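You operate a simulated robot arm through the tools that you are given. There is no shell and no other tool.

You run a simulated two-armed robot. Do the job below in one go: nothing can be reset, and whatever is moved stays where it is left.

TASK
Shut the air down: air knob, air valve, bleed, pressure knob to 0.
Fine: bleed with the valve shut till the gauge shows 0; jets and couplers stay in.

Only the result counts: the job must be done as asked and must still hold three seconds after the hand-in. Knocking over, shifting, dropping, spilling or breaking anything else fails it.

THE ROBOT
Two 7-joint arms with fingered hands on one trunk that stands fixed in place. Base frame: the origin is at the foot of the trunk, x ahead of it, y to its left, z up; the work surface is at about z = 0.86. Units: m, degrees, N and s.
The left shoulder is at [0.05, 0.214, 0.869], the right one opposite. With the tool pointing down near the work surface each hand reaches from about 0.36 to 0.88 m from the base axis, measured 20 degrees to its own side. Payload 3 kg a hand.
Tool frame (each hand has its own): the origin (TCP) lies between the finger pads and is the grasp point; the fingertips stand 0.026 m ahead of it; z points along the fingers, y is the line along which they close. Largest opening 0.132 m; the body of the gripper starts 0.073 m behind the TCP. The gripper is a hand of 3 fingers: y runs from the thumb to the fingers, the wrist lies at [0, 0, -0.229] in the tool frame.
Orientation is that of the tool frame in the base frame, as a unit quaternion [x, y, z, w]. With the fingers straight down and closing along the base's y, the tool's x points along the base's -x, its y along +y and its z along -z.

THE INTERFACE
- The arms move only by the tool play_rows. It takes "left_plan", "right_plan" or both (then of equal length, played together; a hand with none holds still); each is a list that holds one entry, the list of rows, each a list of 6 numbers: the shift along the base's x, y, z in m, then the turn, a rotation vector about the base's x, y, z in degrees. In form: [[[x, y, z, wx, wy, wz], ...]]. A call has 1 to 20 rows; each row is the pose to reach, as a shift and turn from the pose commanded when the call began. A row lasts 0.2 s, in which the tool goes at most 0.05 m and 8.6 degrees; a call with a longer step from one row to the next is refused whole. Where a pose cannot be reached the arm comes as near as it can. A force on the tool above 40 N (or 10 N above the force at the start of the call, whichever is more), or a blocked arm, ends the call early, and 0.2 s more pass. In this call time passes only in rows, and 0.2 s behind the last. The reply holds the time, the measured pose of the TCP, the force on the tool along the base axes, the opening and the grip force, in the units named above and with some noise, with the torque about the TCP (base axes, N m) and any sound that the robot's microphone picked up.
- Cameras (640 x 400 px; columns grow to the right, rows downward): "scene" is now at [0.0333, -0.0187, 1.4995]; the picture's right is [-0.21, -0.98, 0.00], its down [-0.63, 0.13, -0.76] and it looks along [0.74, -0.16, -0.65] (base axes); focal length 347 px, centre (320, 200). "left" rides on the left gripper at [-0.062, 0.003, -0.092] in its tool frame; the picture's right is [-0.05, -1.00, 0.00], its down [0.83, -0.04, -0.56] and it looks along [0.55, -0.03, 0.83] (tool axes); focal length 230 px, centre (320, 200). "right" rides on the right gripper at [0.062, 0.003, -0.092] in its tool frame; the picture's right is [-0.05, 1.00, 0.00], its down [-0.83, -0.04, -0.56] and it looks along [-0.55, -0.03, 0.83] (tool axes); focal length 230 px, centre (320, 200). There is no depth. A picture from a camera that has moved, and an enlarged one, comes with that camera's place and axes in the base frame and with its lens.
- snapshot(camera): a new picture of that camera. It takes no simulated time.
- move_fingers(finger1, finger2, thumb_bend, hand): sets how far each is bent, from 0 (flat) to 1 (curled in); at 0.3 the hand is open as for a grip, at 0.7 the pads meet at the TCP. One left out holds its place. A second passes; each finger stops where it meets its share of the squeeze, and holds until it gets a number again. It is the only way to open and close the hand. It gives what a move gives, with no picture; readings hold the bend of each and the force on the fingers (four entries, about 0 where the hand has none), thumb and palm.
- pan_tilt(pan, tilt): turns the head with the scene camera to pan (to the left, within 86 degrees either way) and tilt (down, from -29 to 69), counted from straight ahead of the robot. It gives what a move gives.
- enlarge(camera, box): a new picture of the part [left, top, right, bottom] of that camera's present view, enlarged. It takes no simulated time.
- close_job(): hands the job in; it is judged then, once.

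Nothing tells you positions but the pictures and the camera data. Unless the task says otherwise, let go and move clear before handing in.

The tools are called after "Call:" as name(argument=value, ...) on one line, values as JSON. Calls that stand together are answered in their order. play_rows: Moves the arms, as the interface text tells. Its arguments: {"type":"object","properties":{"left_plan":{"type":"array","items":{"type":"array","items":{"type":"array","items":{"type":"number"}}}},"right_plan":{"type":"array","items":{"type":"array","items":{"type":"array","items":{"type":"number"}}}}},"required":[]} The other tools are called the same way: move_fingers (finger1, finger2, thumb_bend, hand) moves the fingers one by one; pan_tilt (pan, tilt) turns the head that bears the scene camera; snapshot (camera) takes a picture; enlarge (camera, box) takes an enlarged picture of a part of a camera's view; close_job () hands the job in.

At the start:

```text
t: 0.0
left_tool_pos: [0.4268, 0.0946, 1.2291]
left_ee_rot: [0.106, 0.994, 0.001, 0.0]
left_wrist_force: [-0.9, -1.1, 0.2]
left_moment: [0.01, -0.02, 0.01]
left_width: 0.1319
left_grip_force: 0.1
left_shape: jaw
left_bend: [0.3, 0.3, 0.3]
left_finger forces: [0.0, 0.1, 0.0, 0.0, 0.0, 0.0]
right_tool_pos: [0.4551, -0.2789, 1.1591]
right_ee_rot: [0.105, 0.994, 0.0, 0.0]
right_wrist_force: [-0.4, -0.1, -0.8]
right_moment: [0.02, 0.04, -0.04]
right_width: 0.1319
right_grip_force: 0.1
right_shape: jaw
right_bend: [0.3, 0.3, 0.3]
right_finger forces: [0.0, 0.1, 0.0, 0.1, 0.1, 0.0]
head pan, tilt: [-12.0, 40.4]
```

scene: 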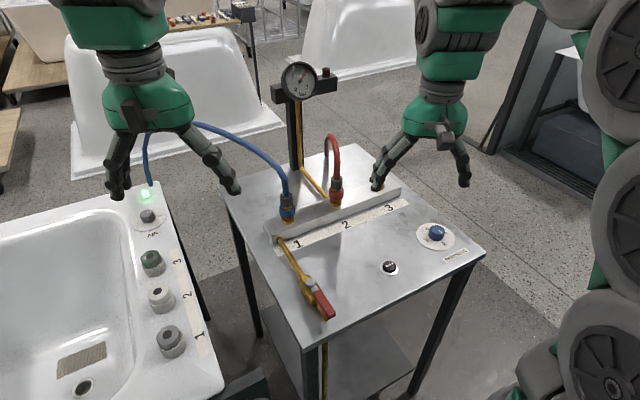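
right: 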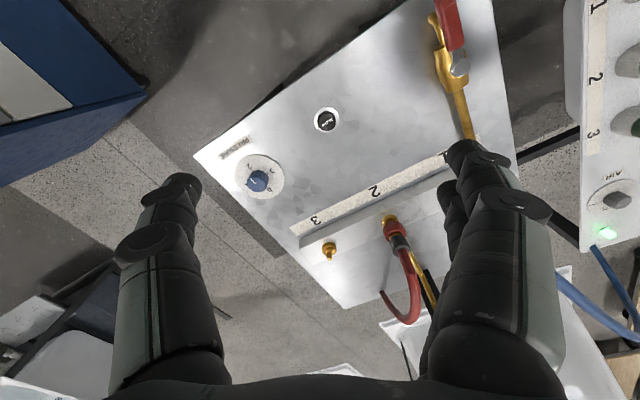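
left: 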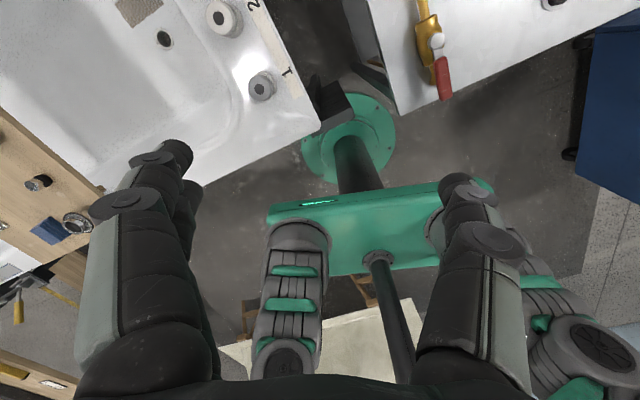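

I see a bathtub on the left with an AIR knob (green lamp lit), and a metal table with a manifold, a yellow valve with a red lever, a black bleed button, a blue pressure knob and a gauge. I'll look closer at each before I move anything.

Call:
enlarge(camera="scene", box=[100, 170, 220, 245])

Call:
enlarge(camera="scene", box=[260, 50, 350, 106])

Call:
enlarge(camera="scene", box=[370, 210, 480, 280])

Call:
enlarge(camera="scene", box=[250, 180, 410, 330])

Call:
enlarge(camera="right", box=[180, 60, 400, 270])

```text
5.33 times, centred on (160, 208) of scene
camera zoom: at [0.0333, -0.0187, 1.4995], right [-0.21, -0.98, 0.0], down [-0.63, 0.13, -0.76], along [0.74, -0.16, -0.65], focal length 1852 px, centre (1173, 160)
```

zoom: 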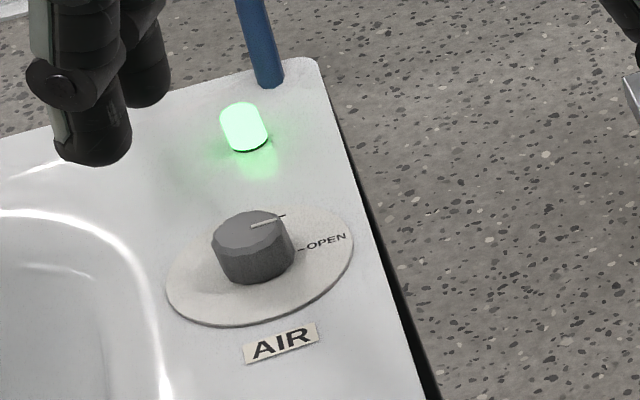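

```text
7.11 times, centred on (305, 78) of scene
camera zoom: at [0.0333, -0.0187, 1.4995], right [-0.21, -0.98, 0.0], down [-0.63, 0.13, -0.76], along [0.74, -0.16, -0.65], focal length 2470 px, centre (427, 1068)
```

zoom: 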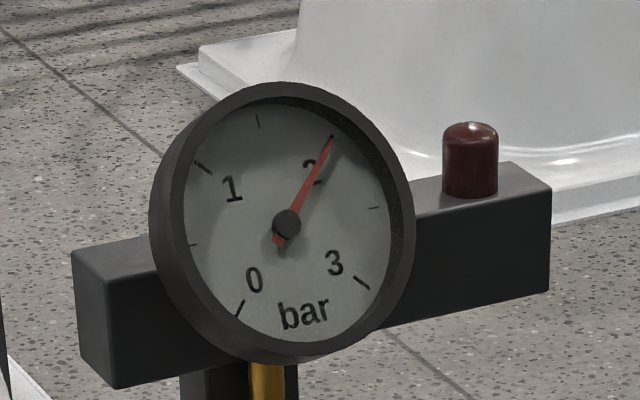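

```text
5.71 times, centred on (425, 245) of scene
camera zoom: at [0.0333, -0.0187, 1.4995], right [-0.21, -0.98, 0.0], down [-0.63, 0.13, -0.76], along [0.74, -0.16, -0.65], focal length 1984 px, centre (-280, -57)
```

zoom: 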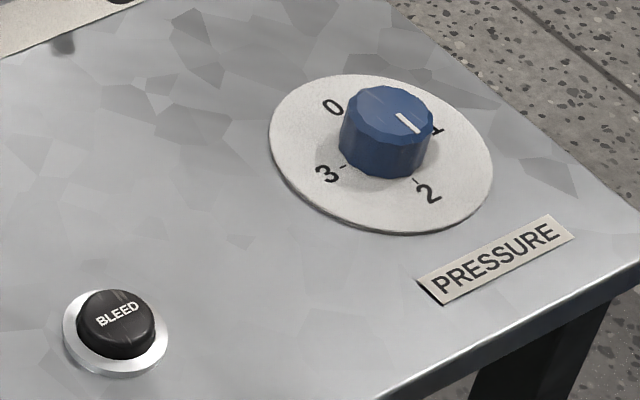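

```text
2.67 times, centred on (330, 255) of scene
camera zoom: at [0.0333, -0.0187, 1.4995], right [-0.21, -0.98, 0.0], down [-0.63, 0.13, -0.76], along [0.74, -0.16, -0.65], focal length 926 px, centre (293, 53)
```

zoom: 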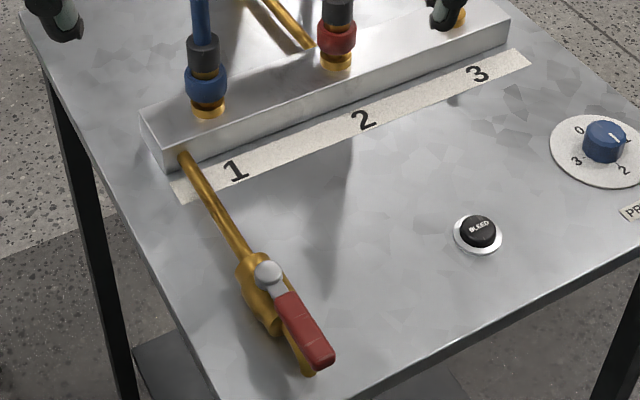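

```text
1.90 times, centred on (290, 165) of right
camera zoom: at [0.3941, -0.2618, 1.2513], right [0.26, 0.97, 0.0], down [0.8, -0.22, 0.56], along [0.54, -0.14, -0.83], focal length 438 px, centre (377, 267)
```

zoom: 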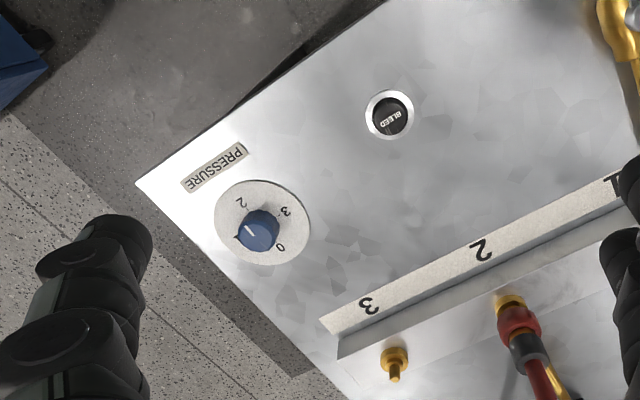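

The AIR knob's mark points at OPEN, the lever lies along its pipe (open) and the gauge shows about 2 bar. I take BLEED to be near (0.49, -0.277), the PRESSURE knob near (0.56, -0.425) and the AIR knob near (0.78, 0.285). I'll bring the left hand high above the AIR knob, staying clear of the blue hose, for a second view.

Call:
play_rows(left_plan=[[[0, 0.04, 0, 0, 0, 0], [0, 0.08, 0, 0, 0, 0], [0, 0.12, 0, 0, 0, 0], [0.03, 0.15, 0, 0, 0, 0], [0.07, 0.165, 0, 0, 0, 0], [0.11, 0.17, 0, 0, 0, 0], [0.15, 0.175, 0, 0, 0, 0], [0.19, 0.18, -0.01, 0, 0, 0], [0.23, 0.185, -0.02, 0, 0, 0], [0.27, 0.19, -0.04, 0, 0, 0], [0.3, 0.19, -0.06, 0, 0, 0], [0.33, 0.19, -0.08, 0, 0, 0]]])

Call:
snapshot(camera="left")

Call:
snapshot(camera="scene")

```text
t: 2.6
left_tool_pos: [0.6929, 0.2751, 1.1453]
left_ee_rot: [0.105, 0.994, 0.001, -0.001]
left_wrist_force: [0.8, 0.6, -0.8]
left_moment: [0.01, 0.01, -0.01]
left_width: 0.1317
left_grip_force: 0.0
left_shape: jaw
left_bend: [0.3, 0.3, 0.3]
left_finger forces: [0.0, 0.0, 0.0, 0.0, 0.0, 0.1]
left hand out of reach, approached as far as the arm can: row 8, 9, 10, 11, 12
right_tool_pos: [0.4552, -0.2797, 1.1602]
right_ee_rot: [0.104, 0.995, 0.0, 0.0]
right_wrist_force: [0.2, -0.2, -0.2]
right_moment: [0.02, 0.04, -0.02]
right_width: 0.1322
right_grip_force: 0.1
right_shape: jaw
right_bend: [0.3, 0.3, 0.3]
right_finger forces: [0.0, 0.0, 0.0, 0.1, 0.0, 0.0]
head pan, tilt: [-12.0, 40.4]
```

```text
taken
camera left: at [0.754, 0.2679, 1.238], right [-0.16, -0.99, 0.0], down [-0.82, 0.13, 0.56], along [-0.55, 0.09, -0.83], focal length 230 px, centre (320, 200)
```

left: 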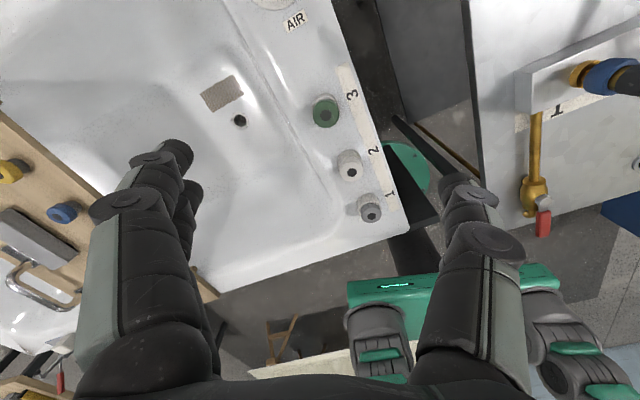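

```text
taken
```

scene: 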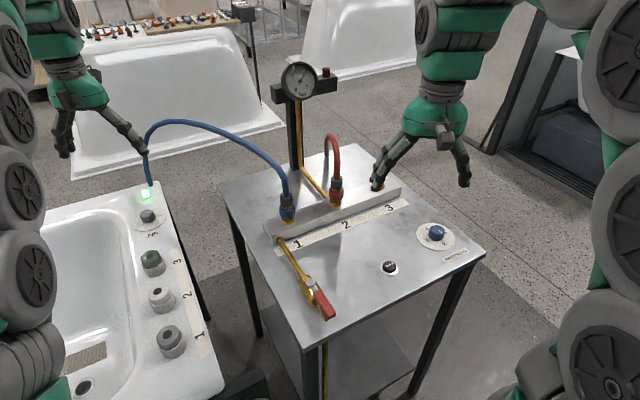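

The two views put the tub rim lower than I assumed, at z ≈ 0.80. That places the AIR knob at about (0.852, 0.316, 0.82), close to the end of the left arm's reach. I need to read its dial and its closed mark, so I'll zoom in from both hand cameras.

Call:
enlarge(camera="right", box=[560, 160, 640, 245])

Call:
enlarge(camera="left", box=[220, 0, 360, 80])

Call:
enlarge(camera="scene", box=[110, 170, 190, 245])

Call:
enlarge(camera="left", box=[500, 100, 600, 260])

```text
4.71 times, centred on (600, 202) of right
camera zoom: at [0.3943, -0.2618, 1.2513], right [0.26, 0.97, 0.0], down [0.8, -0.22, 0.56], along [0.54, -0.14, -0.83], focal length 1083 px, centre (-998, 188)
```

zoom: 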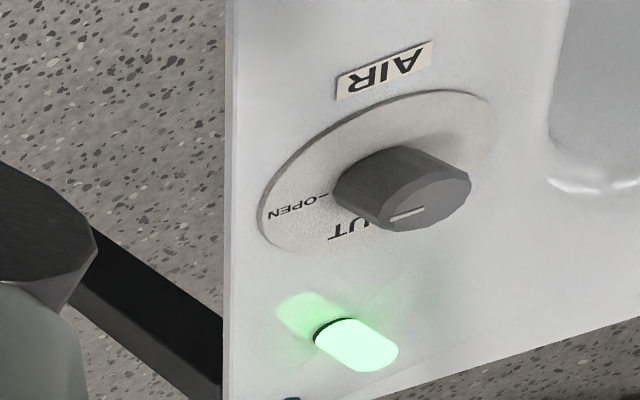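

```text
4.57 times, centred on (290, 40) of left
camera zoom: at [0.754, 0.2679, 1.238], right [-0.16, -0.99, 0.0], down [-0.82, 0.13, 0.56], along [-0.55, 0.09, -0.83], focal length 1052 px, centre (457, 931)
```

zoom: 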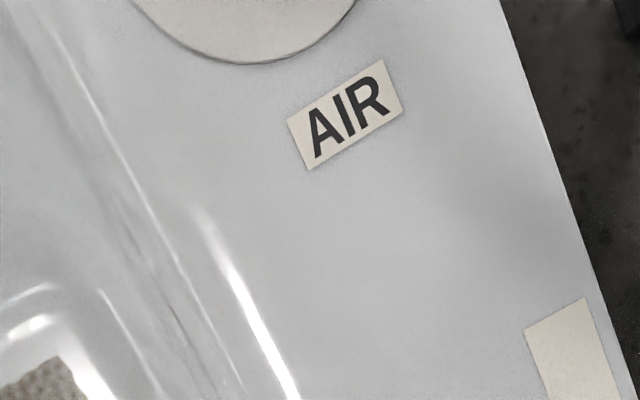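

```text
5.33 times, centred on (150, 208) of scene
camera zoom: at [0.0334, -0.0187, 1.4995], right [-0.21, -0.98, 0.0], down [-0.63, 0.13, -0.76], along [0.74, -0.16, -0.65], focal length 1852 px, centre (1227, 160)
```

zoom: 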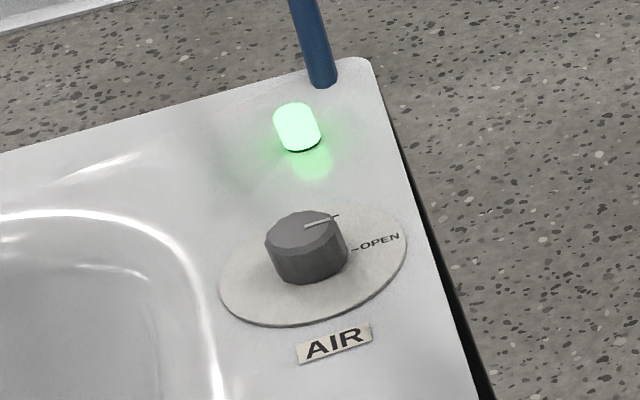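

```text
2.50 times, centred on (550, 180) of left
camera zoom: at [0.754, 0.2679, 1.238], right [-0.16, -0.99, 0.0], down [-0.82, 0.13, 0.56], along [-0.55, 0.09, -0.83], focal length 575 px, centre (-255, 250)
```

zoom: 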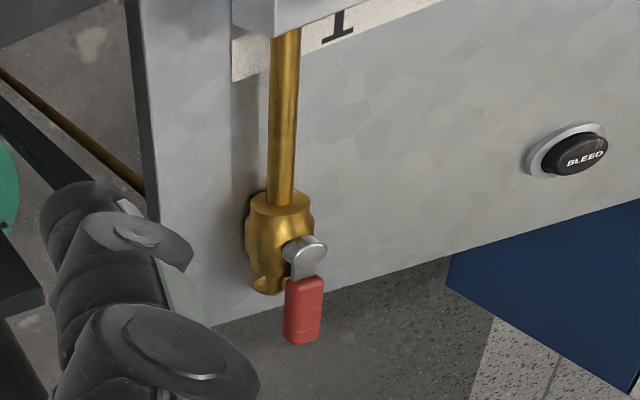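

The dial reads SHUT on the far side, toward the lamp, so the AIR knob turns about 90° counter-clockwise seen from above. I'll tilt the left hand forward to gain reach and lower it a little, then check where it ends up.

Call:
play_rows(left_plan=[[[0, 0, -0.03, 0, -5, 0], [0, 0, -0.06, 0, -10, 0], [0, 0, -0.09, 0, -15, 0], [0, 0, -0.12, 0, -18, 0], [0, 0, -0.15, 0, -18, 0]]])

Call:
snapshot(camera="left")

Call:
snapshot(camera="scene")

```text
t: 3.8
left_tool_pos: [0.6941, 0.27, 0.9944]
left_ee_rot: [0.103, 0.982, 0.016, 0.155]
left_wrist_force: [-0.7, 0.6, -0.3]
left_moment: [0.0, 0.01, 0.01]
left_width: 0.1321
left_grip_force: 0.0
left_shape: jaw
left_bend: [0.3, 0.3, 0.3]
left_finger forces: [0.0, 0.0, 0.0, 0.1, 0.1, 0.1]
right_tool_pos: [0.455, -0.2798, 1.1589]
right_ee_rot: [0.105, 0.994, 0.0, -0.001]
right_wrist_force: [0.8, 0.1, 1.0]
right_moment: [-0.01, -0.01, 0.0]
right_width: 0.1318
right_grip_force: 0.1
right_shape: jaw
right_bend: [0.3, 0.3, 0.3]
right_finger forces: [0.1, 0.0, 0.1, 0.1, 0.1, 0.0]
head pan, tilt: [-12.0, 40.4]
```

```text
taken
camera left: at [0.7236, 0.2611, 1.1007], right [-0.15, -0.99, -0.05], down [-0.95, 0.13, 0.27], along [-0.26, 0.09, -0.96], focal length 230 px, centre (320, 200)
```

left: 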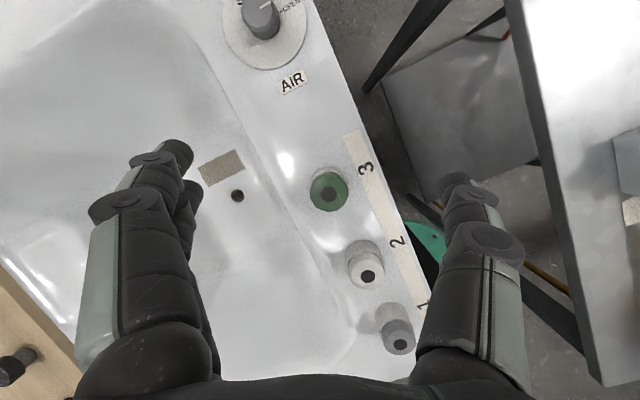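

```text
taken
```

scene: 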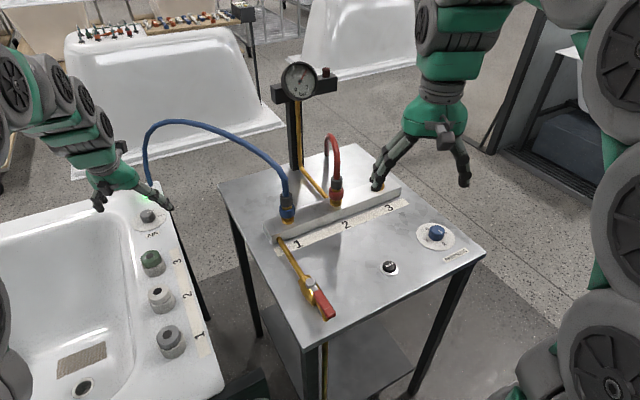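

The arm reached that pose, and the left camera agrees on the knob at about (0.850, 0.314). I'll narrow the fingers, move above the knob and pre-turn the hand -48° so there is room for a +90° turn.

Call:
move_fingers(hand="left", finger1=0.45, finger2=0.45, thumb_bend=0.45)

Call:
play_rows(left_plan=[[[0.03, 0.008, -0.01, 0, 0, -8], [0.06, 0.016, -0.02, 0, 0, -16], [0.09, 0.024, -0.035, 0, 0, -24], [0.12, 0.032, -0.05, 0, 0, -32], [0.14, 0.04, -0.06, 0, 0, -40], [0.156, 0.0445, -0.064, 0, 0, -48]]])

Call:
snapshot(camera="left")

Call:
snapshot(camera="scene")

```text
t: 4.8
left_tool_pos: [0.6941, 0.2701, 0.9951]
left_ee_rot: [0.102, 0.982, 0.018, 0.156]
left_wrist_force: [0.1, -1.1, -0.6]
left_moment: [-0.01, 0.0, 0.0]
left_width: 0.0856
left_grip_force: 0.0
left_shape: fingers
left_bend: [0.45, 0.45, 0.45]
left_finger forces: [0.0, 0.1, 0.0, 0.0, 0.0, 0.1]
right_tool_pos: [0.4544, -0.2785, 1.1603]
right_ee_rot: [0.106, 0.994, 0.0, 0.001]
right_wrist_force: [0.0, -0.4, -0.4]
right_moment: [0.01, 0.02, -0.01]
right_width: 0.1315
right_grip_force: 0.0
right_shape: jaw
right_bend: [0.3, 0.3, 0.3]
right_finger forces: [0.0, 0.1, 0.0, 0.0, 0.0, 0.0]
head pan, tilt: [-12.0, 40.4]
```

```text
t: 6.2
left_tool_pos: [0.8479, 0.3138, 0.9319]
left_ee_rot: [0.495, 0.855, -0.048, 0.149]
left_wrist_force: [0.2, 0.2, -0.2]
left_moment: [-0.03, -0.01, 0.02]
left_width: 0.0852
left_grip_force: 0.0
left_shape: fingers
left_bend: [0.45, 0.45, 0.45]
left_finger forces: [0.0, 0.1, 0.0, 0.0, 0.0, 0.1]
right_tool_pos: [0.4546, -0.2786, 1.1586]
right_ee_rot: [0.106, 0.994, 0.001, 0.0]
right_wrist_force: [0.2, 0.0, 0.6]
right_moment: [0.0, 0.01, -0.03]
right_width: 0.1319
right_grip_force: 0.0
right_shape: jaw
right_bend: [0.3, 0.3, 0.3]
right_finger forces: [0.1, 0.1, 0.0, 0.0, 0.0, 0.0]
head pan, tilt: [-12.0, 40.4]
```

```text
taken
camera left: at [0.8619, 0.2872, 1.0368], right [-0.84, -0.55, -0.05], down [-0.54, 0.8, 0.27], along [-0.11, 0.26, -0.96], focal length 230 px, centre (320, 200)
```

left: 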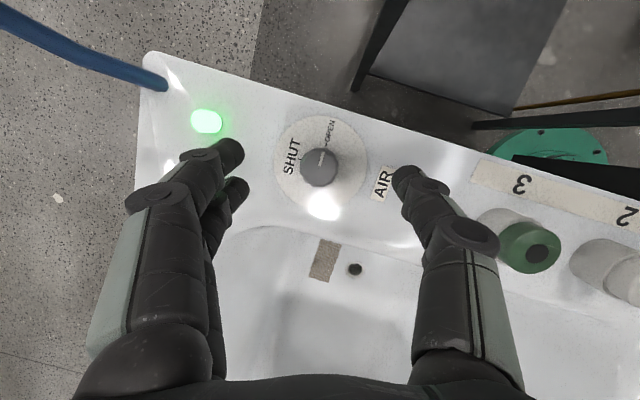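

```text
taken
```

scene: 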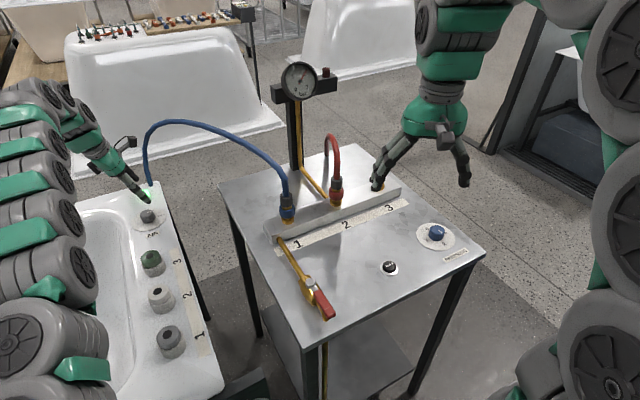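

The view shows both marks clearly. I'll zoom in on the dial before gripping the knob.

Call:
enlarge(camera="left", box=[260, 100, 400, 220])

```text
3.33 times, centred on (330, 160) of left
camera zoom: at [0.8619, 0.2872, 1.0368], right [-0.84, -0.55, -0.05], down [-0.54, 0.8, 0.27], along [-0.11, 0.26, -0.96], focal length 767 px, centre (287, 333)
```

zoom: 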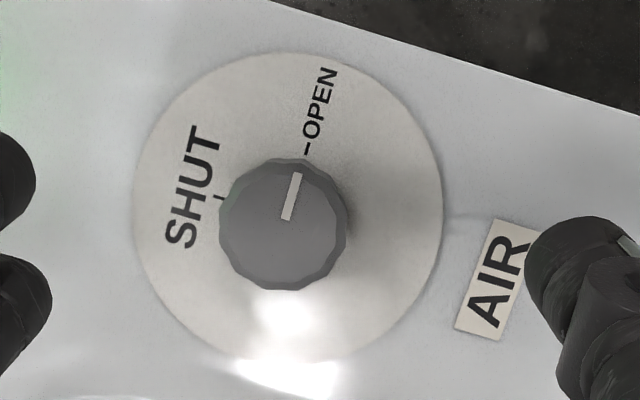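

The OPEN and SHUT ticks are about 90° apart and the mark sits on OPEN. I'll go down over the knob with the fingers straddling it.

Call:
play_rows(left_plan=[[[0.005, 0.003, -0.02, 0, 0, 0], [0.006, 0.0035, -0.045, 0, 0, 0], [0.006, 0.0035, -0.065, 0, 0, 0], [0.006, 0.0035, -0.08, 0, 0, 0], [0.006, 0.0035, -0.09, 0, 0, 0], [0.006, 0.0035, -0.097, 0, 0, 0]]])

Call:
snapshot(camera="left")

Call:
enlarge(camera="scene", box=[80, 140, 220, 250])

```text
t: 7.6
left_tool_pos: [0.8573, 0.3168, 0.8351]
left_ee_rot: [0.494, 0.855, -0.046, 0.15]
left_wrist_force: [0.4, 0.6, 13.3]
left_moment: [-0.37, 0.58, -0.02]
left_width: 0.0857
left_grip_force: 5.7
left_shape: fingers
left_bend: [0.45, 0.45, 0.45]
left_finger forces: [0.0, 0.0, 0.0, 0.0, 13.1, 0.0]
right_tool_pos: [0.4545, -0.2786, 1.159]
right_ee_rot: [0.104, 0.995, 0.0, 0.0]
right_wrist_force: [-0.3, -0.5, -0.4]
right_moment: [0.0, 0.0, -0.01]
right_width: 0.132
right_grip_force: 0.1
right_shape: jaw
right_bend: [0.3, 0.3, 0.3]
right_finger forces: [0.0, 0.0, 0.0, 0.0, 0.0, 0.0]
head pan, tilt: [-12.0, 40.4]
```

```text
taken
camera left: at [0.8689, 0.2895, 0.9418], right [-0.83, -0.55, -0.05], down [-0.54, 0.8, 0.27], along [-0.11, 0.26, -0.96], focal length 230 px, centre (320, 200)
```

left: 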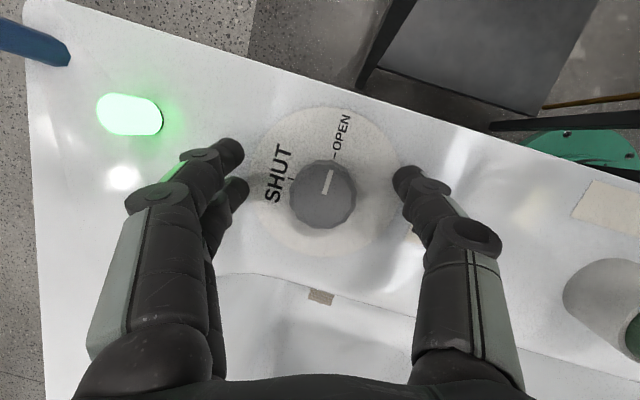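

```text
3.64 times, centred on (150, 195) of scene
camera zoom: at [0.0331, -0.0187, 1.4995], right [-0.21, -0.98, 0.0], down [-0.63, 0.13, -0.76], along [0.75, -0.16, -0.65], focal length 1263 px, centre (938, 218)
```

zoom: 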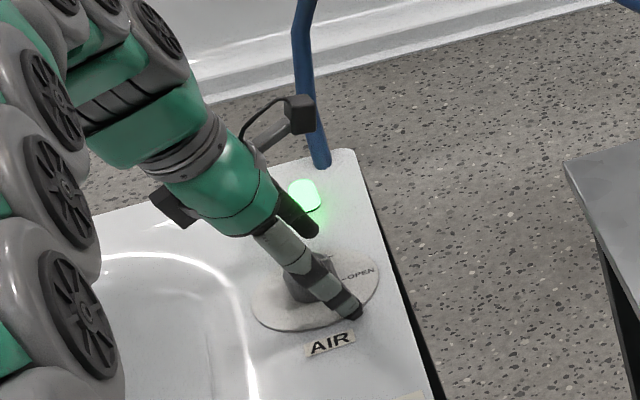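

The thumb tip is lightly touching the dial plate. I'll back off 5 mm, level the closing line and then close gently on the knob.

Call:
play_rows(left_plan=[[[0, 0, 0.005, 0, 0, 0]]])

Call:
move_fingers(hand="left", finger1=0.6, finger2=0.6, thumb_bend=0.6)

Call:
snapshot(camera="left")

```text
t: 8.0
left_tool_pos: [0.8541, 0.317, 0.8386]
left_ee_rot: [0.495, 0.855, -0.049, 0.149]
left_wrist_force: [0.9, 0.0, -0.7]
left_moment: [-0.06, -0.02, 0.02]
left_width: 0.085
left_grip_force: 0.0
left_shape: fingers
left_bend: [0.45, 0.45, 0.45]
left_finger forces: [0.0, 0.1, 0.0, 0.0, 0.0, 0.0]
right_tool_pos: [0.4553, -0.2777, 1.1594]
right_ee_rot: [0.105, 0.994, 0.0, 0.0]
right_wrist_force: [-0.7, -0.3, -0.1]
right_moment: [-0.01, 0.03, -0.01]
right_width: 0.1322
right_grip_force: 0.0
right_shape: jaw
right_bend: [0.3, 0.3, 0.3]
right_finger forces: [0.0, 0.1, 0.0, 0.0, 0.1, 0.0]
head pan, tilt: [-12.0, 40.4]
```

```text
t: 9.0
left_tool_pos: [0.8554, 0.3155, 0.8386]
left_ee_rot: [0.495, 0.855, -0.048, 0.149]
left_wrist_force: [0.0, -0.2, -0.2]
left_moment: [-0.03, 0.02, 0.0]
left_width: 0.0366
left_grip_force: 0.1
left_shape: fingers
left_bend: [0.6, 0.6, 0.6]
left_finger forces: [0.0, 0.0, 0.0, 0.0, 0.8, 0.0]
right_tool_pos: [0.4544, -0.2786, 1.1605]
right_ee_rot: [0.105, 0.994, 0.0, 0.0]
right_wrist_force: [-0.1, -1.0, -0.4]
right_moment: [0.01, 0.01, 0.01]
right_width: 0.1316
right_grip_force: 0.0
right_shape: jaw
right_bend: [0.3, 0.3, 0.3]
right_finger forces: [0.0, 0.1, 0.0, 0.0, 0.0, 0.0]
head pan, tilt: [-12.0, 40.4]
```

```text
taken
camera left: at [0.8684, 0.2898, 0.9445], right [-0.83, -0.55, -0.05], down [-0.54, 0.8, 0.27], along [-0.11, 0.26, -0.96], focal length 230 px, centre (320, 200)
```

left: 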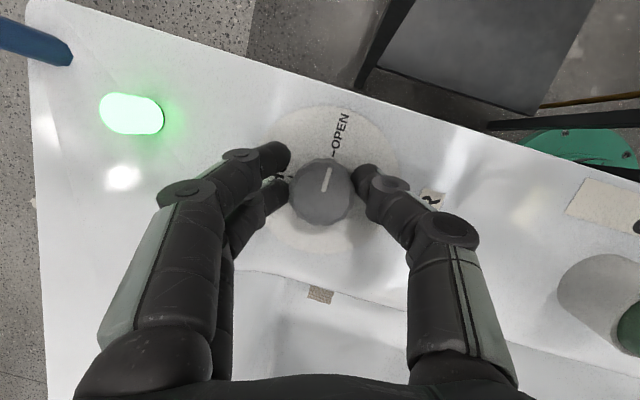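

The fingers are just at the knob, so I'll squeeze.

Call:
move_fingers(hand="left", finger1=0.66, finger2=0.66, thumb_bend=0.66)

Call:
snapshot(camera="left")

```text
t: 10.0
left_tool_pos: [0.856, 0.3168, 0.8376]
left_ee_rot: [0.495, 0.854, -0.049, 0.149]
left_wrist_force: [-1.3, -3.7, -2.6]
left_moment: [-0.02, 0.01, 0.04]
left_width: 0.0264
left_grip_force: 5.3
left_shape: fingers
left_bend: [0.65, 0.61, 0.63]
left_finger forces: [0.4, 3.4, 0.0, 0.1, 6.9, 0.1]
right_tool_pos: [0.4549, -0.2789, 1.1581]
right_ee_rot: [0.105, 0.994, 0.0, -0.001]
right_wrist_force: [-0.9, -1.0, 0.2]
right_moment: [0.0, -0.01, 0.02]
right_width: 0.1318
right_grip_force: 0.1
right_shape: jaw
right_bend: [0.3, 0.3, 0.3]
right_finger forces: [0.0, 0.1, 0.2, 0.0, 0.0, 0.0]
head pan, tilt: [-12.0, 40.4]
```

```text
taken
camera left: at [0.8684, 0.2896, 0.9444], right [-0.83, -0.55, -0.05], down [-0.54, 0.8, 0.27], along [-0.11, 0.26, -0.96], focal length 230 px, centre (320, 200)
```

left: 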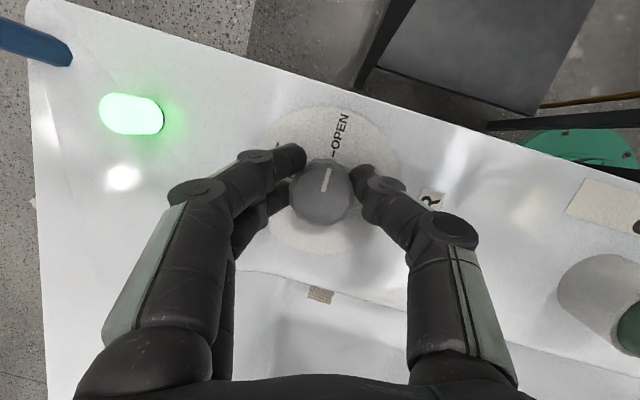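

The grip is slightly off the knob's centre, so one finger is sliding past. I'll open a little, shift 6 mm toward the knob's axis and close again.

Call:
move_fingers(hand="left", finger1=0.55, finger2=0.55, thumb_bend=0.55)

Call:
play_rows(left_plan=[[[-0.0035, 0.005, 0, 0, 0, 0]]])

Call:
move_fingers(hand="left", finger1=0.66, finger2=0.66, thumb_bend=0.66)

Call:
snapshot(camera="left")

```text
t: 11.0
left_tool_pos: [0.8559, 0.3164, 0.8398]
left_ee_rot: [0.494, 0.855, -0.048, 0.149]
left_wrist_force: [-0.1, -0.1, 0.0]
left_moment: [0.0, 0.03, 0.01]
left_width: 0.0502
left_grip_force: 0.0
left_shape: fingers
left_bend: [0.55, 0.55, 0.55]
left_finger forces: [0.0, 0.0, 0.0, 0.1, 0.1, 0.0]
right_tool_pos: [0.4536, -0.2785, 1.1594]
right_ee_rot: [0.105, 0.994, 0.0, 0.0]
right_wrist_force: [0.2, 1.0, 0.3]
right_moment: [0.01, 0.03, 0.01]
right_width: 0.1317
right_grip_force: 0.0
right_shape: jaw
right_bend: [0.3, 0.3, 0.3]
right_finger forces: [0.0, 0.1, 0.1, 0.0, 0.0, 0.0]
head pan, tilt: [-12.0, 40.4]
```

```text
t: 11.4
left_tool_pos: [0.8509, 0.3217, 0.8384]
left_ee_rot: [0.495, 0.855, -0.049, 0.148]
left_wrist_force: [0.5, 0.8, 0.0]
left_moment: [-0.02, 0.02, 0.0]
left_width: 0.0504
left_grip_force: 0.1
left_shape: fingers
left_bend: [0.55, 0.55, 0.55]
left_finger forces: [0.0, 0.0, 0.0, 0.0, 0.0, 0.0]
right_tool_pos: [0.4543, -0.2783, 1.1599]
right_ee_rot: [0.106, 0.994, 0.0, -0.001]
right_wrist_force: [0.5, -0.3, 1.0]
right_moment: [0.03, -0.03, -0.02]
right_width: 0.1321
right_grip_force: 0.2
right_shape: jaw
right_bend: [0.3, 0.3, 0.3]
right_finger forces: [0.0, 0.0, 0.0, 0.0, 0.1, 0.0]
head pan, tilt: [-12.0, 40.4]
```

```text
t: 12.4
left_tool_pos: [0.8521, 0.3211, 0.8389]
left_ee_rot: [0.495, 0.855, -0.048, 0.149]
left_wrist_force: [-1.7, -2.0, -3.0]
left_moment: [0.0, 0.06, 0.03]
left_width: 0.031
left_grip_force: 6.3
left_shape: fingers
left_bend: [0.63, 0.62, 0.63]
left_finger forces: [2.3, 3.1, 0.0, 0.0, 7.4, 0.0]
right_tool_pos: [0.455, -0.2774, 1.1599]
right_ee_rot: [0.106, 0.994, 0.0, 0.0]
right_wrist_force: [-0.3, 0.0, -0.1]
right_moment: [0.01, 0.01, 0.01]
right_width: 0.1321
right_grip_force: 0.1
right_shape: jaw
right_bend: [0.3, 0.3, 0.3]
right_finger forces: [0.0, 0.0, 0.0, 0.1, 0.1, 0.0]
head pan, tilt: [-12.0, 40.4]
```

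```text
taken
camera left: at [0.8649, 0.294, 0.9453], right [-0.83, -0.55, -0.05], down [-0.54, 0.8, 0.27], along [-0.11, 0.26, -0.96], focal length 230 px, centre (320, 200)
```

left: 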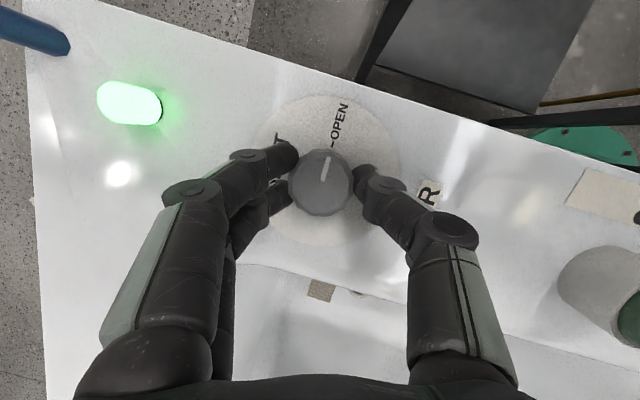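

I have a balanced grip now. I'll turn the knob a first 24° counter-clockwise about its own axis and check the result.

Call:
play_rows(left_plan=[[[-0.0005, -0.0006, 0, 0, 0, 8], [-0.001, -0.0013, 0, 0, 0, 16], [-0.0015, -0.002, 0, 0, 0, 24]]])

Call:
snapshot(camera="left")

```text
t: 13.2
left_tool_pos: [0.8511, 0.318, 0.8398]
left_ee_rot: [0.305, 0.939, -0.017, 0.156]
left_wrist_force: [2.5, -1.3, -3.7]
left_moment: [-0.02, -0.05, 0.0]
left_width: 0.0308
left_grip_force: 6.6
left_shape: fingers
left_bend: [0.62, 0.61, 0.63]
left_finger forces: [3.6, 3.3, 0.0, 0.1, 6.1, 0.0]
right_tool_pos: [0.4546, -0.2782, 1.1587]
right_ee_rot: [0.106, 0.994, -0.001, 0.0]
right_wrist_force: [-0.5, 0.3, 0.9]
right_moment: [0.01, -0.05, 0.02]
right_width: 0.132
right_grip_force: 0.0
right_shape: jaw
right_bend: [0.3, 0.3, 0.3]
right_finger forces: [0.0, 0.1, 0.0, 0.1, 0.0, 0.0]
head pan, tilt: [-12.0, 40.4]
```

```text
taken
camera left: at [0.8736, 0.2999, 0.9456], right [-0.54, -0.84, -0.05], down [-0.82, 0.51, 0.27], along [-0.21, 0.19, -0.96], focal length 230 px, centre (320, 200)
```

left: 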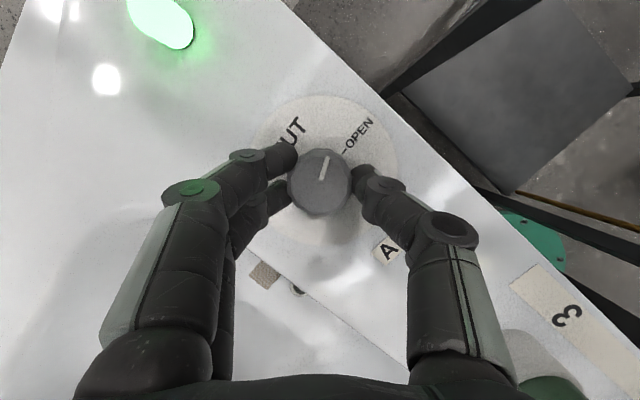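

The knob turns with the hand. I'll continue through the remaining 66°.

Call:
play_rows(left_plan=[[[-0.0003, -0.0008, 0, 0, 0, 8], [-0.0005, -0.0017, 0, 0, 0, 16], [-0.0006, -0.0025, 0, 0, 0, 24], [-0.0005, -0.0033, 0, 0, 0, 32], [-0.0003, -0.0042, 0, 0, 0, 40], [-0.0001, -0.005, 0, 0, 0, 48], [0.0003, -0.0057, 0, 0, 0, 56]]])

Call:
snapshot(camera="left")

Call:
snapshot(camera="scene")

```text
t: 14.8
left_tool_pos: [0.8514, 0.316, 0.838]
left_ee_rot: [-0.173, 0.972, 0.059, 0.145]
left_wrist_force: [1.1, -0.7, -0.8]
left_moment: [0.0, -0.03, -0.01]
left_width: 0.0312
left_grip_force: 6.8
left_shape: fingers
left_bend: [0.63, 0.62, 0.63]
left_finger forces: [3.0, 3.9, 0.2, 0.0, 7.1, 0.0]
right_tool_pos: [0.4557, -0.2789, 1.1595]
right_ee_rot: [0.105, 0.994, 0.0, 0.001]
right_wrist_force: [0.4, -0.4, -0.1]
right_moment: [0.04, 0.0, -0.01]
right_width: 0.1317
right_grip_force: 0.1
right_shape: jaw
right_bend: [0.3, 0.3, 0.3]
right_finger forces: [0.0, 0.0, 0.1, 0.1, 0.0, 0.0]
head pan, tilt: [-12.0, 40.4]
```

```text
taken
camera left: at [0.8815, 0.3244, 0.9454], right [0.4, -0.92, -0.05], down [-0.88, -0.4, 0.27], along [-0.27, -0.07, -0.96], focal length 230 px, centre (320, 200)
```

left: 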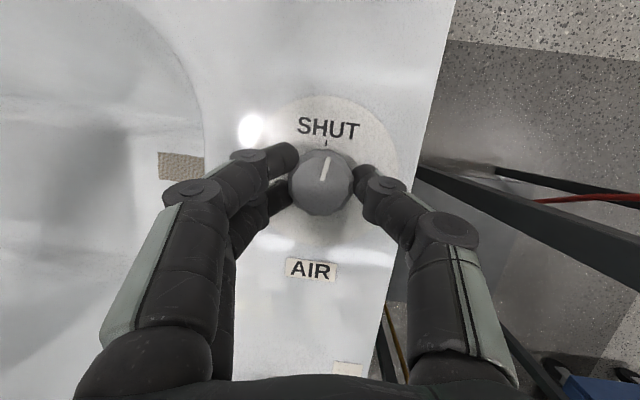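

```text
taken
```

scene: 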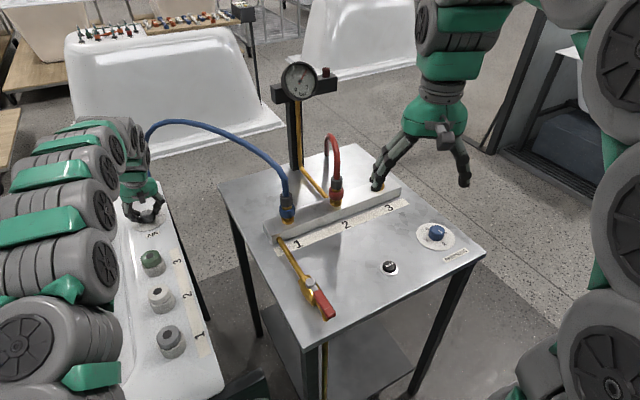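

The mark is nearly on SHUT. I'll zoom in to see how much is left.

Call:
enlarge(camera="left", box=[260, 90, 400, 220])

```text
3.08 times, centred on (330, 155) of left
camera zoom: at [0.8815, 0.3244, 0.9454], right [0.4, -0.92, -0.05], down [-0.88, -0.4, 0.27], along [-0.27, -0.07, -0.96], focal length 708 px, centre (289, 338)
```

zoom: 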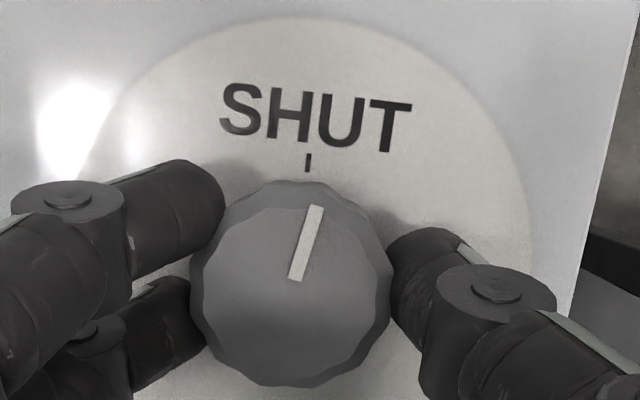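

About 9–10° remain, so I'll turn the last 10°.

Call:
play_rows(left_plan=[[[0.0003, -0.0005, 0, 0, 0, 5], [0.0006, -0.001, 0, 0, 0, 10]]])

Call:
enlarge(camera="left", box=[260, 90, 400, 220])

Call:
snapshot(camera="scene")

```text
t: 15.4
left_tool_pos: [0.8498, 0.3155, 0.8394]
left_ee_rot: [-0.256, 0.954, 0.071, 0.14]
left_wrist_force: [4.6, 3.6, 0.4]
left_moment: [0.05, -0.15, -0.04]
left_width: 0.0311
left_grip_force: 7.3
left_shape: fingers
left_bend: [0.62, 0.62, 0.63]
left_finger forces: [4.1, 3.5, 0.1, 0.1, 6.4, 0.1]
right_tool_pos: [0.4537, -0.2787, 1.1589]
right_ee_rot: [0.105, 0.995, 0.0, 0.001]
right_wrist_force: [0.3, 0.2, 0.4]
right_moment: [0.03, 0.02, 0.01]
right_width: 0.1317
right_grip_force: 0.1
right_shape: jaw
right_bend: [0.3, 0.3, 0.3]
right_finger forces: [0.0, 0.1, 0.0, 0.0, 0.1, 0.0]
head pan, tilt: [-12.0, 40.4]
```

```text
3.08 times, centred on (330, 155) of left
camera zoom: at [0.8798, 0.3281, 0.9454], right [0.55, -0.83, -0.05], down [-0.79, -0.54, 0.27], along [-0.26, -0.11, -0.96], focal length 708 px, centre (289, 338)
```

zoom: 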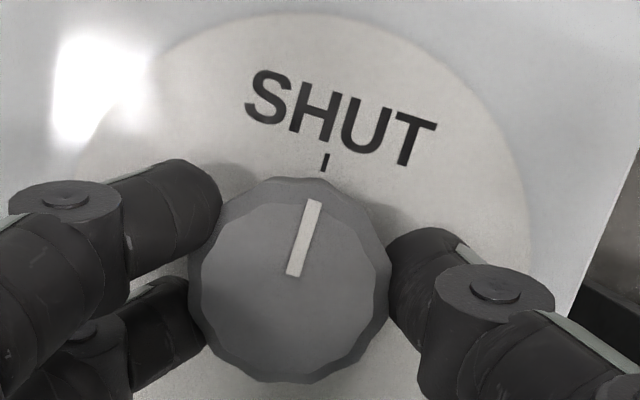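

```text
taken
```

scene: 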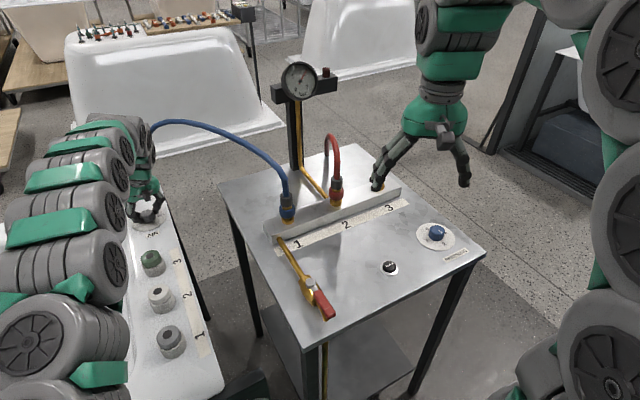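

The mark now lines up with the SHUT tick. I'll release the knob and lift straight up.

Call:
move_fingers(hand="left", finger1=0.5, finger2=0.5, thumb_bend=0.5)

Call:
play_rows(left_plan=[[[0, 0, 0.02, 0, 0, 0], [0, 0, 0.05, 0, 0, 0], [-0.02, 0, 0.09, 0, 0, 0], [-0.05, 0, 0.12, 0, 0, 0], [-0.09, 0, 0.14, 0, 0, 0], [-0.13, 0, 0.15, 0, 0, 0]]])

Call:
enlarge(camera="scene", box=[90, 160, 220, 250])

Call:
enlarge(camera="scene", box=[260, 50, 350, 106])

Call:
snapshot(camera="scene")

Call:
enlarge(camera="right", box=[560, 160, 640, 245])

```text
t: 16.4
left_tool_pos: [0.8514, 0.315, 0.8389]
left_ee_rot: [-0.254, 0.954, 0.072, 0.139]
left_wrist_force: [-0.1, -0.8, -0.4]
left_moment: [-0.01, -0.02, 0.02]
left_width: 0.0672
left_grip_force: 0.0
left_shape: fingers
left_bend: [0.5, 0.5, 0.5]
left_finger forces: [0.0, 0.1, 0.1, 0.0, 0.0, 0.0]
right_tool_pos: [0.453, -0.2793, 1.1588]
right_ee_rot: [0.105, 0.994, 0.0, 0.0]
right_wrist_force: [0.2, -0.9, -0.3]
right_moment: [-0.04, 0.0, -0.01]
right_width: 0.132
right_grip_force: 0.0
right_shape: jaw
right_bend: [0.3, 0.3, 0.3]
right_finger forces: [0.1, 0.1, 0.1, 0.1, 0.0, 0.0]
head pan, tilt: [-12.0, 40.4]
```

```text
t: 17.8
left_tool_pos: [0.7214, 0.314, 0.9909]
left_ee_rot: [-0.256, 0.954, 0.072, 0.139]
left_wrist_force: [0.7, -0.4, 0.1]
left_moment: [-0.04, -0.01, 0.02]
left_width: 0.0676
left_grip_force: 0.0
left_shape: fingers
left_bend: [0.5, 0.5, 0.5]
left_finger forces: [0.0, 0.1, 0.1, 0.1, 0.0, 0.0]
right_tool_pos: [0.4536, -0.2794, 1.1579]
right_ee_rot: [0.106, 0.994, 0.0, 0.0]
right_wrist_force: [-1.0, -0.4, 0.2]
right_moment: [0.0, 0.0, 0.0]
right_width: 0.1319
right_grip_force: 0.0
right_shape: jaw
right_bend: [0.3, 0.3, 0.3]
right_finger forces: [0.0, 0.0, 0.1, 0.0, 0.0, 0.0]
head pan, tilt: [-12.0, 40.4]
```

```text
4.44 times, centred on (155, 205) of scene
camera zoom: at [0.0332, -0.0187, 1.4995], right [-0.21, -0.98, 0.0], down [-0.63, 0.13, -0.76], along [0.74, -0.16, -0.65], focal length 1544 px, centre (1053, 178)
```

zoom: 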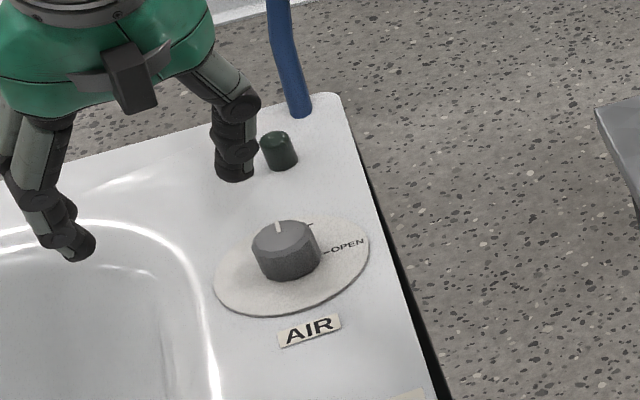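

```text
7.11 times, centred on (305, 78) of scene
camera zoom: at [0.0332, -0.0187, 1.4995], right [-0.21, -0.98, 0.0], down [-0.63, 0.13, -0.76], along [0.74, -0.16, -0.65], focal length 2470 px, centre (427, 1068)
```

zoom: 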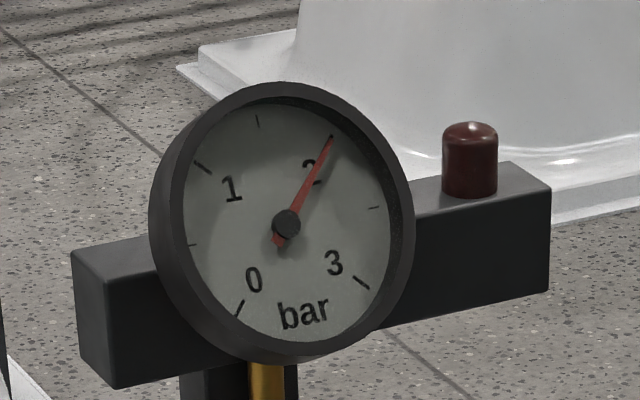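

```text
taken
```

scene: 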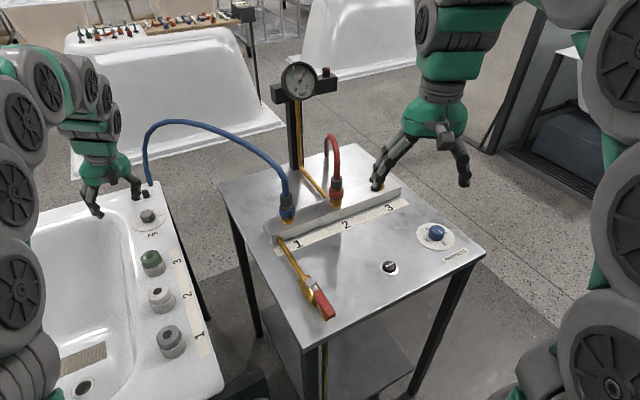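

```text
4.71 times, centred on (600, 202) of right
camera zoom: at [0.3941, -0.2619, 1.2513], right [0.26, 0.97, 0.0], down [0.8, -0.22, 0.56], along [0.54, -0.14, -0.83], focal length 1083 px, centre (-998, 188)
```

zoom: 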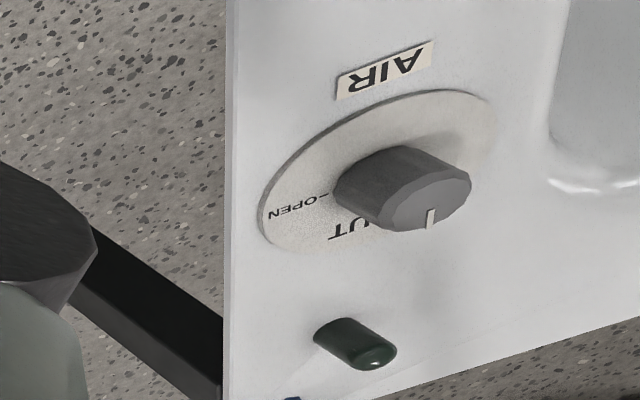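

The lamp has gone out and the mark is on SHUT, so the air knob is done. Next is the lever, so I'll bring the right hand over it to see it closely.

Call:
play_rows(right_plan=[[[0, 0.04, -0.02, 0, 0, 0], [-0.02, 0.08, -0.04, 0, 0, 0], [-0.04, 0.12, -0.06, 0, 0, 0], [-0.05, 0.16, -0.06, 0, 0, 0]]])

Call:
snapshot(camera="right")

Call:
enlarge(camera="scene", box=[270, 230, 360, 330])

```text
t: 18.8
left_tool_pos: [0.7224, 0.3135, 0.991]
left_ee_rot: [-0.256, 0.954, 0.072, 0.139]
left_wrist_force: [0.7, 0.5, 0.8]
left_moment: [0.01, 0.02, -0.01]
left_width: 0.0672
left_grip_force: 0.1
left_shape: fingers
left_bend: [0.5, 0.5, 0.5]
left_finger forces: [0.0, 0.0, 0.1, 0.0, 0.1, 0.0]
right_tool_pos: [0.4053, -0.1213, 1.0991]
right_ee_rot: [0.105, 0.994, -0.001, -0.001]
right_wrist_force: [0.6, 0.0, -0.7]
right_moment: [0.0, -0.03, 0.0]
right_width: 0.132
right_grip_force: 0.1
right_shape: jaw
right_bend: [0.3, 0.3, 0.3]
right_finger forces: [0.0, 0.0, 0.0, 0.0, 0.0, 0.0]
head pan, tilt: [-12.0, 40.4]
```

```text
taken
camera right: at [0.3448, -0.1042, 1.1898], right [0.26, 0.97, 0.0], down [0.8, -0.22, 0.55], along [0.54, -0.14, -0.83], focal length 230 px, centre (320, 200)
```

right: 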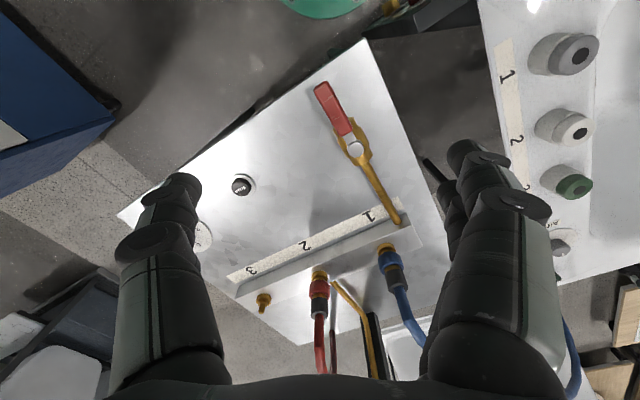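

```text
4.00 times, centred on (315, 280) of scene
camera zoom: at [0.0333, -0.0186, 1.4995], right [-0.21, -0.98, 0.0], down [-0.63, 0.13, -0.76], along [0.74, -0.16, -0.65], focal length 1389 px, centre (340, -120)
```

zoom: 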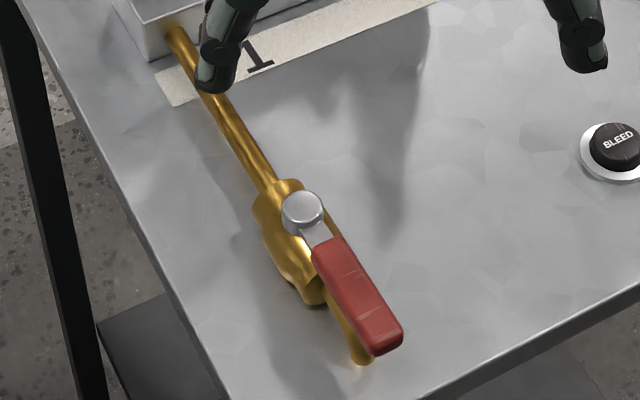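

I place the lever pivot at (0.468, -0.09) and its free end at (0.382, -0.111), with the top at z ≈ 0.905. I'll straddle the red handle with the right fingers, tips just beside the lever and above the pipe, turned square to it.

Call:
move_fingers(hand="right", finger1=0.5, finger2=0.5, thumb_bend=0.5)

Call:
play_rows(right_plan=[[[0, 0.004, -0.03, 0, 0, 7], [0, 0.008, -0.06, 0, 0, 14], [0, 0.013, -0.09, 0, 0, 21], [0, 0.013, -0.115, 0, 0, 26], [0, 0.013, -0.135, 0, 0, 26]]])

Call:
snapshot(camera="right")

Call:
enlarge(camera="scene", box=[250, 210, 390, 340])

```text
t: 19.8
left_tool_pos: [0.7219, 0.3138, 0.9916]
left_ee_rot: [-0.255, 0.954, 0.072, 0.139]
left_wrist_force: [0.0, 0.0, -0.1]
left_moment: [0.06, -0.01, -0.01]
left_width: 0.0674
left_grip_force: 0.0
left_shape: fingers
left_bend: [0.5, 0.5, 0.5]
left_finger forces: [0.0, 0.1, 0.1, 0.0, 0.0, 0.0]
right_tool_pos: [0.4058, -0.1219, 1.0982]
right_ee_rot: [0.105, 0.994, 0.0, 0.0]
right_wrist_force: [-0.6, -0.1, 0.4]
right_moment: [0.03, 0.0, 0.01]
right_width: 0.0685
right_grip_force: 0.0
right_shape: fingers
right_bend: [0.5, 0.5, 0.5]
right_finger forces: [0.0, 0.1, 0.0, 0.0, 0.1, 0.0]
head pan, tilt: [-12.0, 40.4]
```

```text
t: 21.0
left_tool_pos: [0.7227, 0.3119, 0.9898]
left_ee_rot: [-0.254, 0.955, 0.071, 0.139]
left_wrist_force: [-0.2, -0.8, -0.2]
left_moment: [-0.02, 0.02, 0.02]
left_width: 0.0673
left_grip_force: 0.2
left_shape: fingers
left_bend: [0.5, 0.5, 0.5]
left_finger forces: [0.0, 0.0, 0.0, 0.0, 0.1, 0.0]
right_tool_pos: [0.4057, -0.1022, 0.9655]
right_ee_rot: [-0.123, 0.992, 0.0, 0.001]
right_wrist_force: [0.6, -0.6, -0.2]
right_moment: [-0.01, 0.0, -0.02]
right_width: 0.0683
right_grip_force: 0.0
right_shape: fingers
right_bend: [0.5, 0.5, 0.5]
right_finger forces: [0.0, 0.0, 0.0, 0.0, 0.1, 0.0]
head pan, tilt: [-12.0, 40.4]
```

```text
taken
camera right: at [0.3435, -0.1138, 1.0568], right [-0.19, 0.98, 0.0], down [0.82, 0.16, 0.56], along [0.55, 0.11, -0.83], focal length 230 px, centre (320, 200)
```

right: 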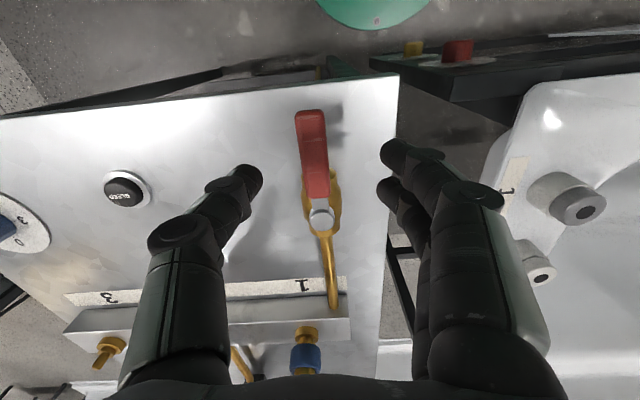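

```text
3.08 times, centred on (320, 275) of scene
camera zoom: at [0.0333, -0.0187, 1.4995], right [-0.21, -0.98, 0.0], down [-0.63, 0.13, -0.76], along [0.74, -0.16, -0.65], focal length 1069 px, centre (320, -31)
```

zoom: 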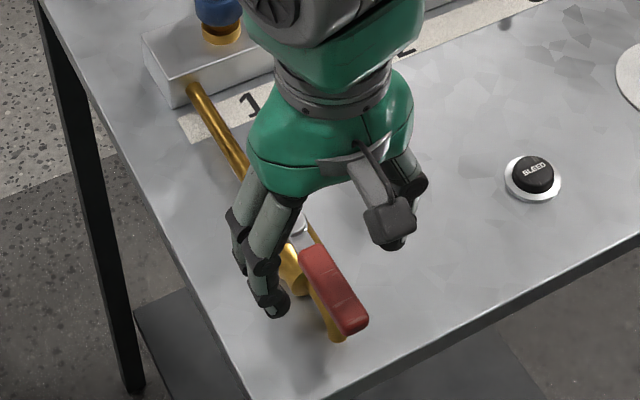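

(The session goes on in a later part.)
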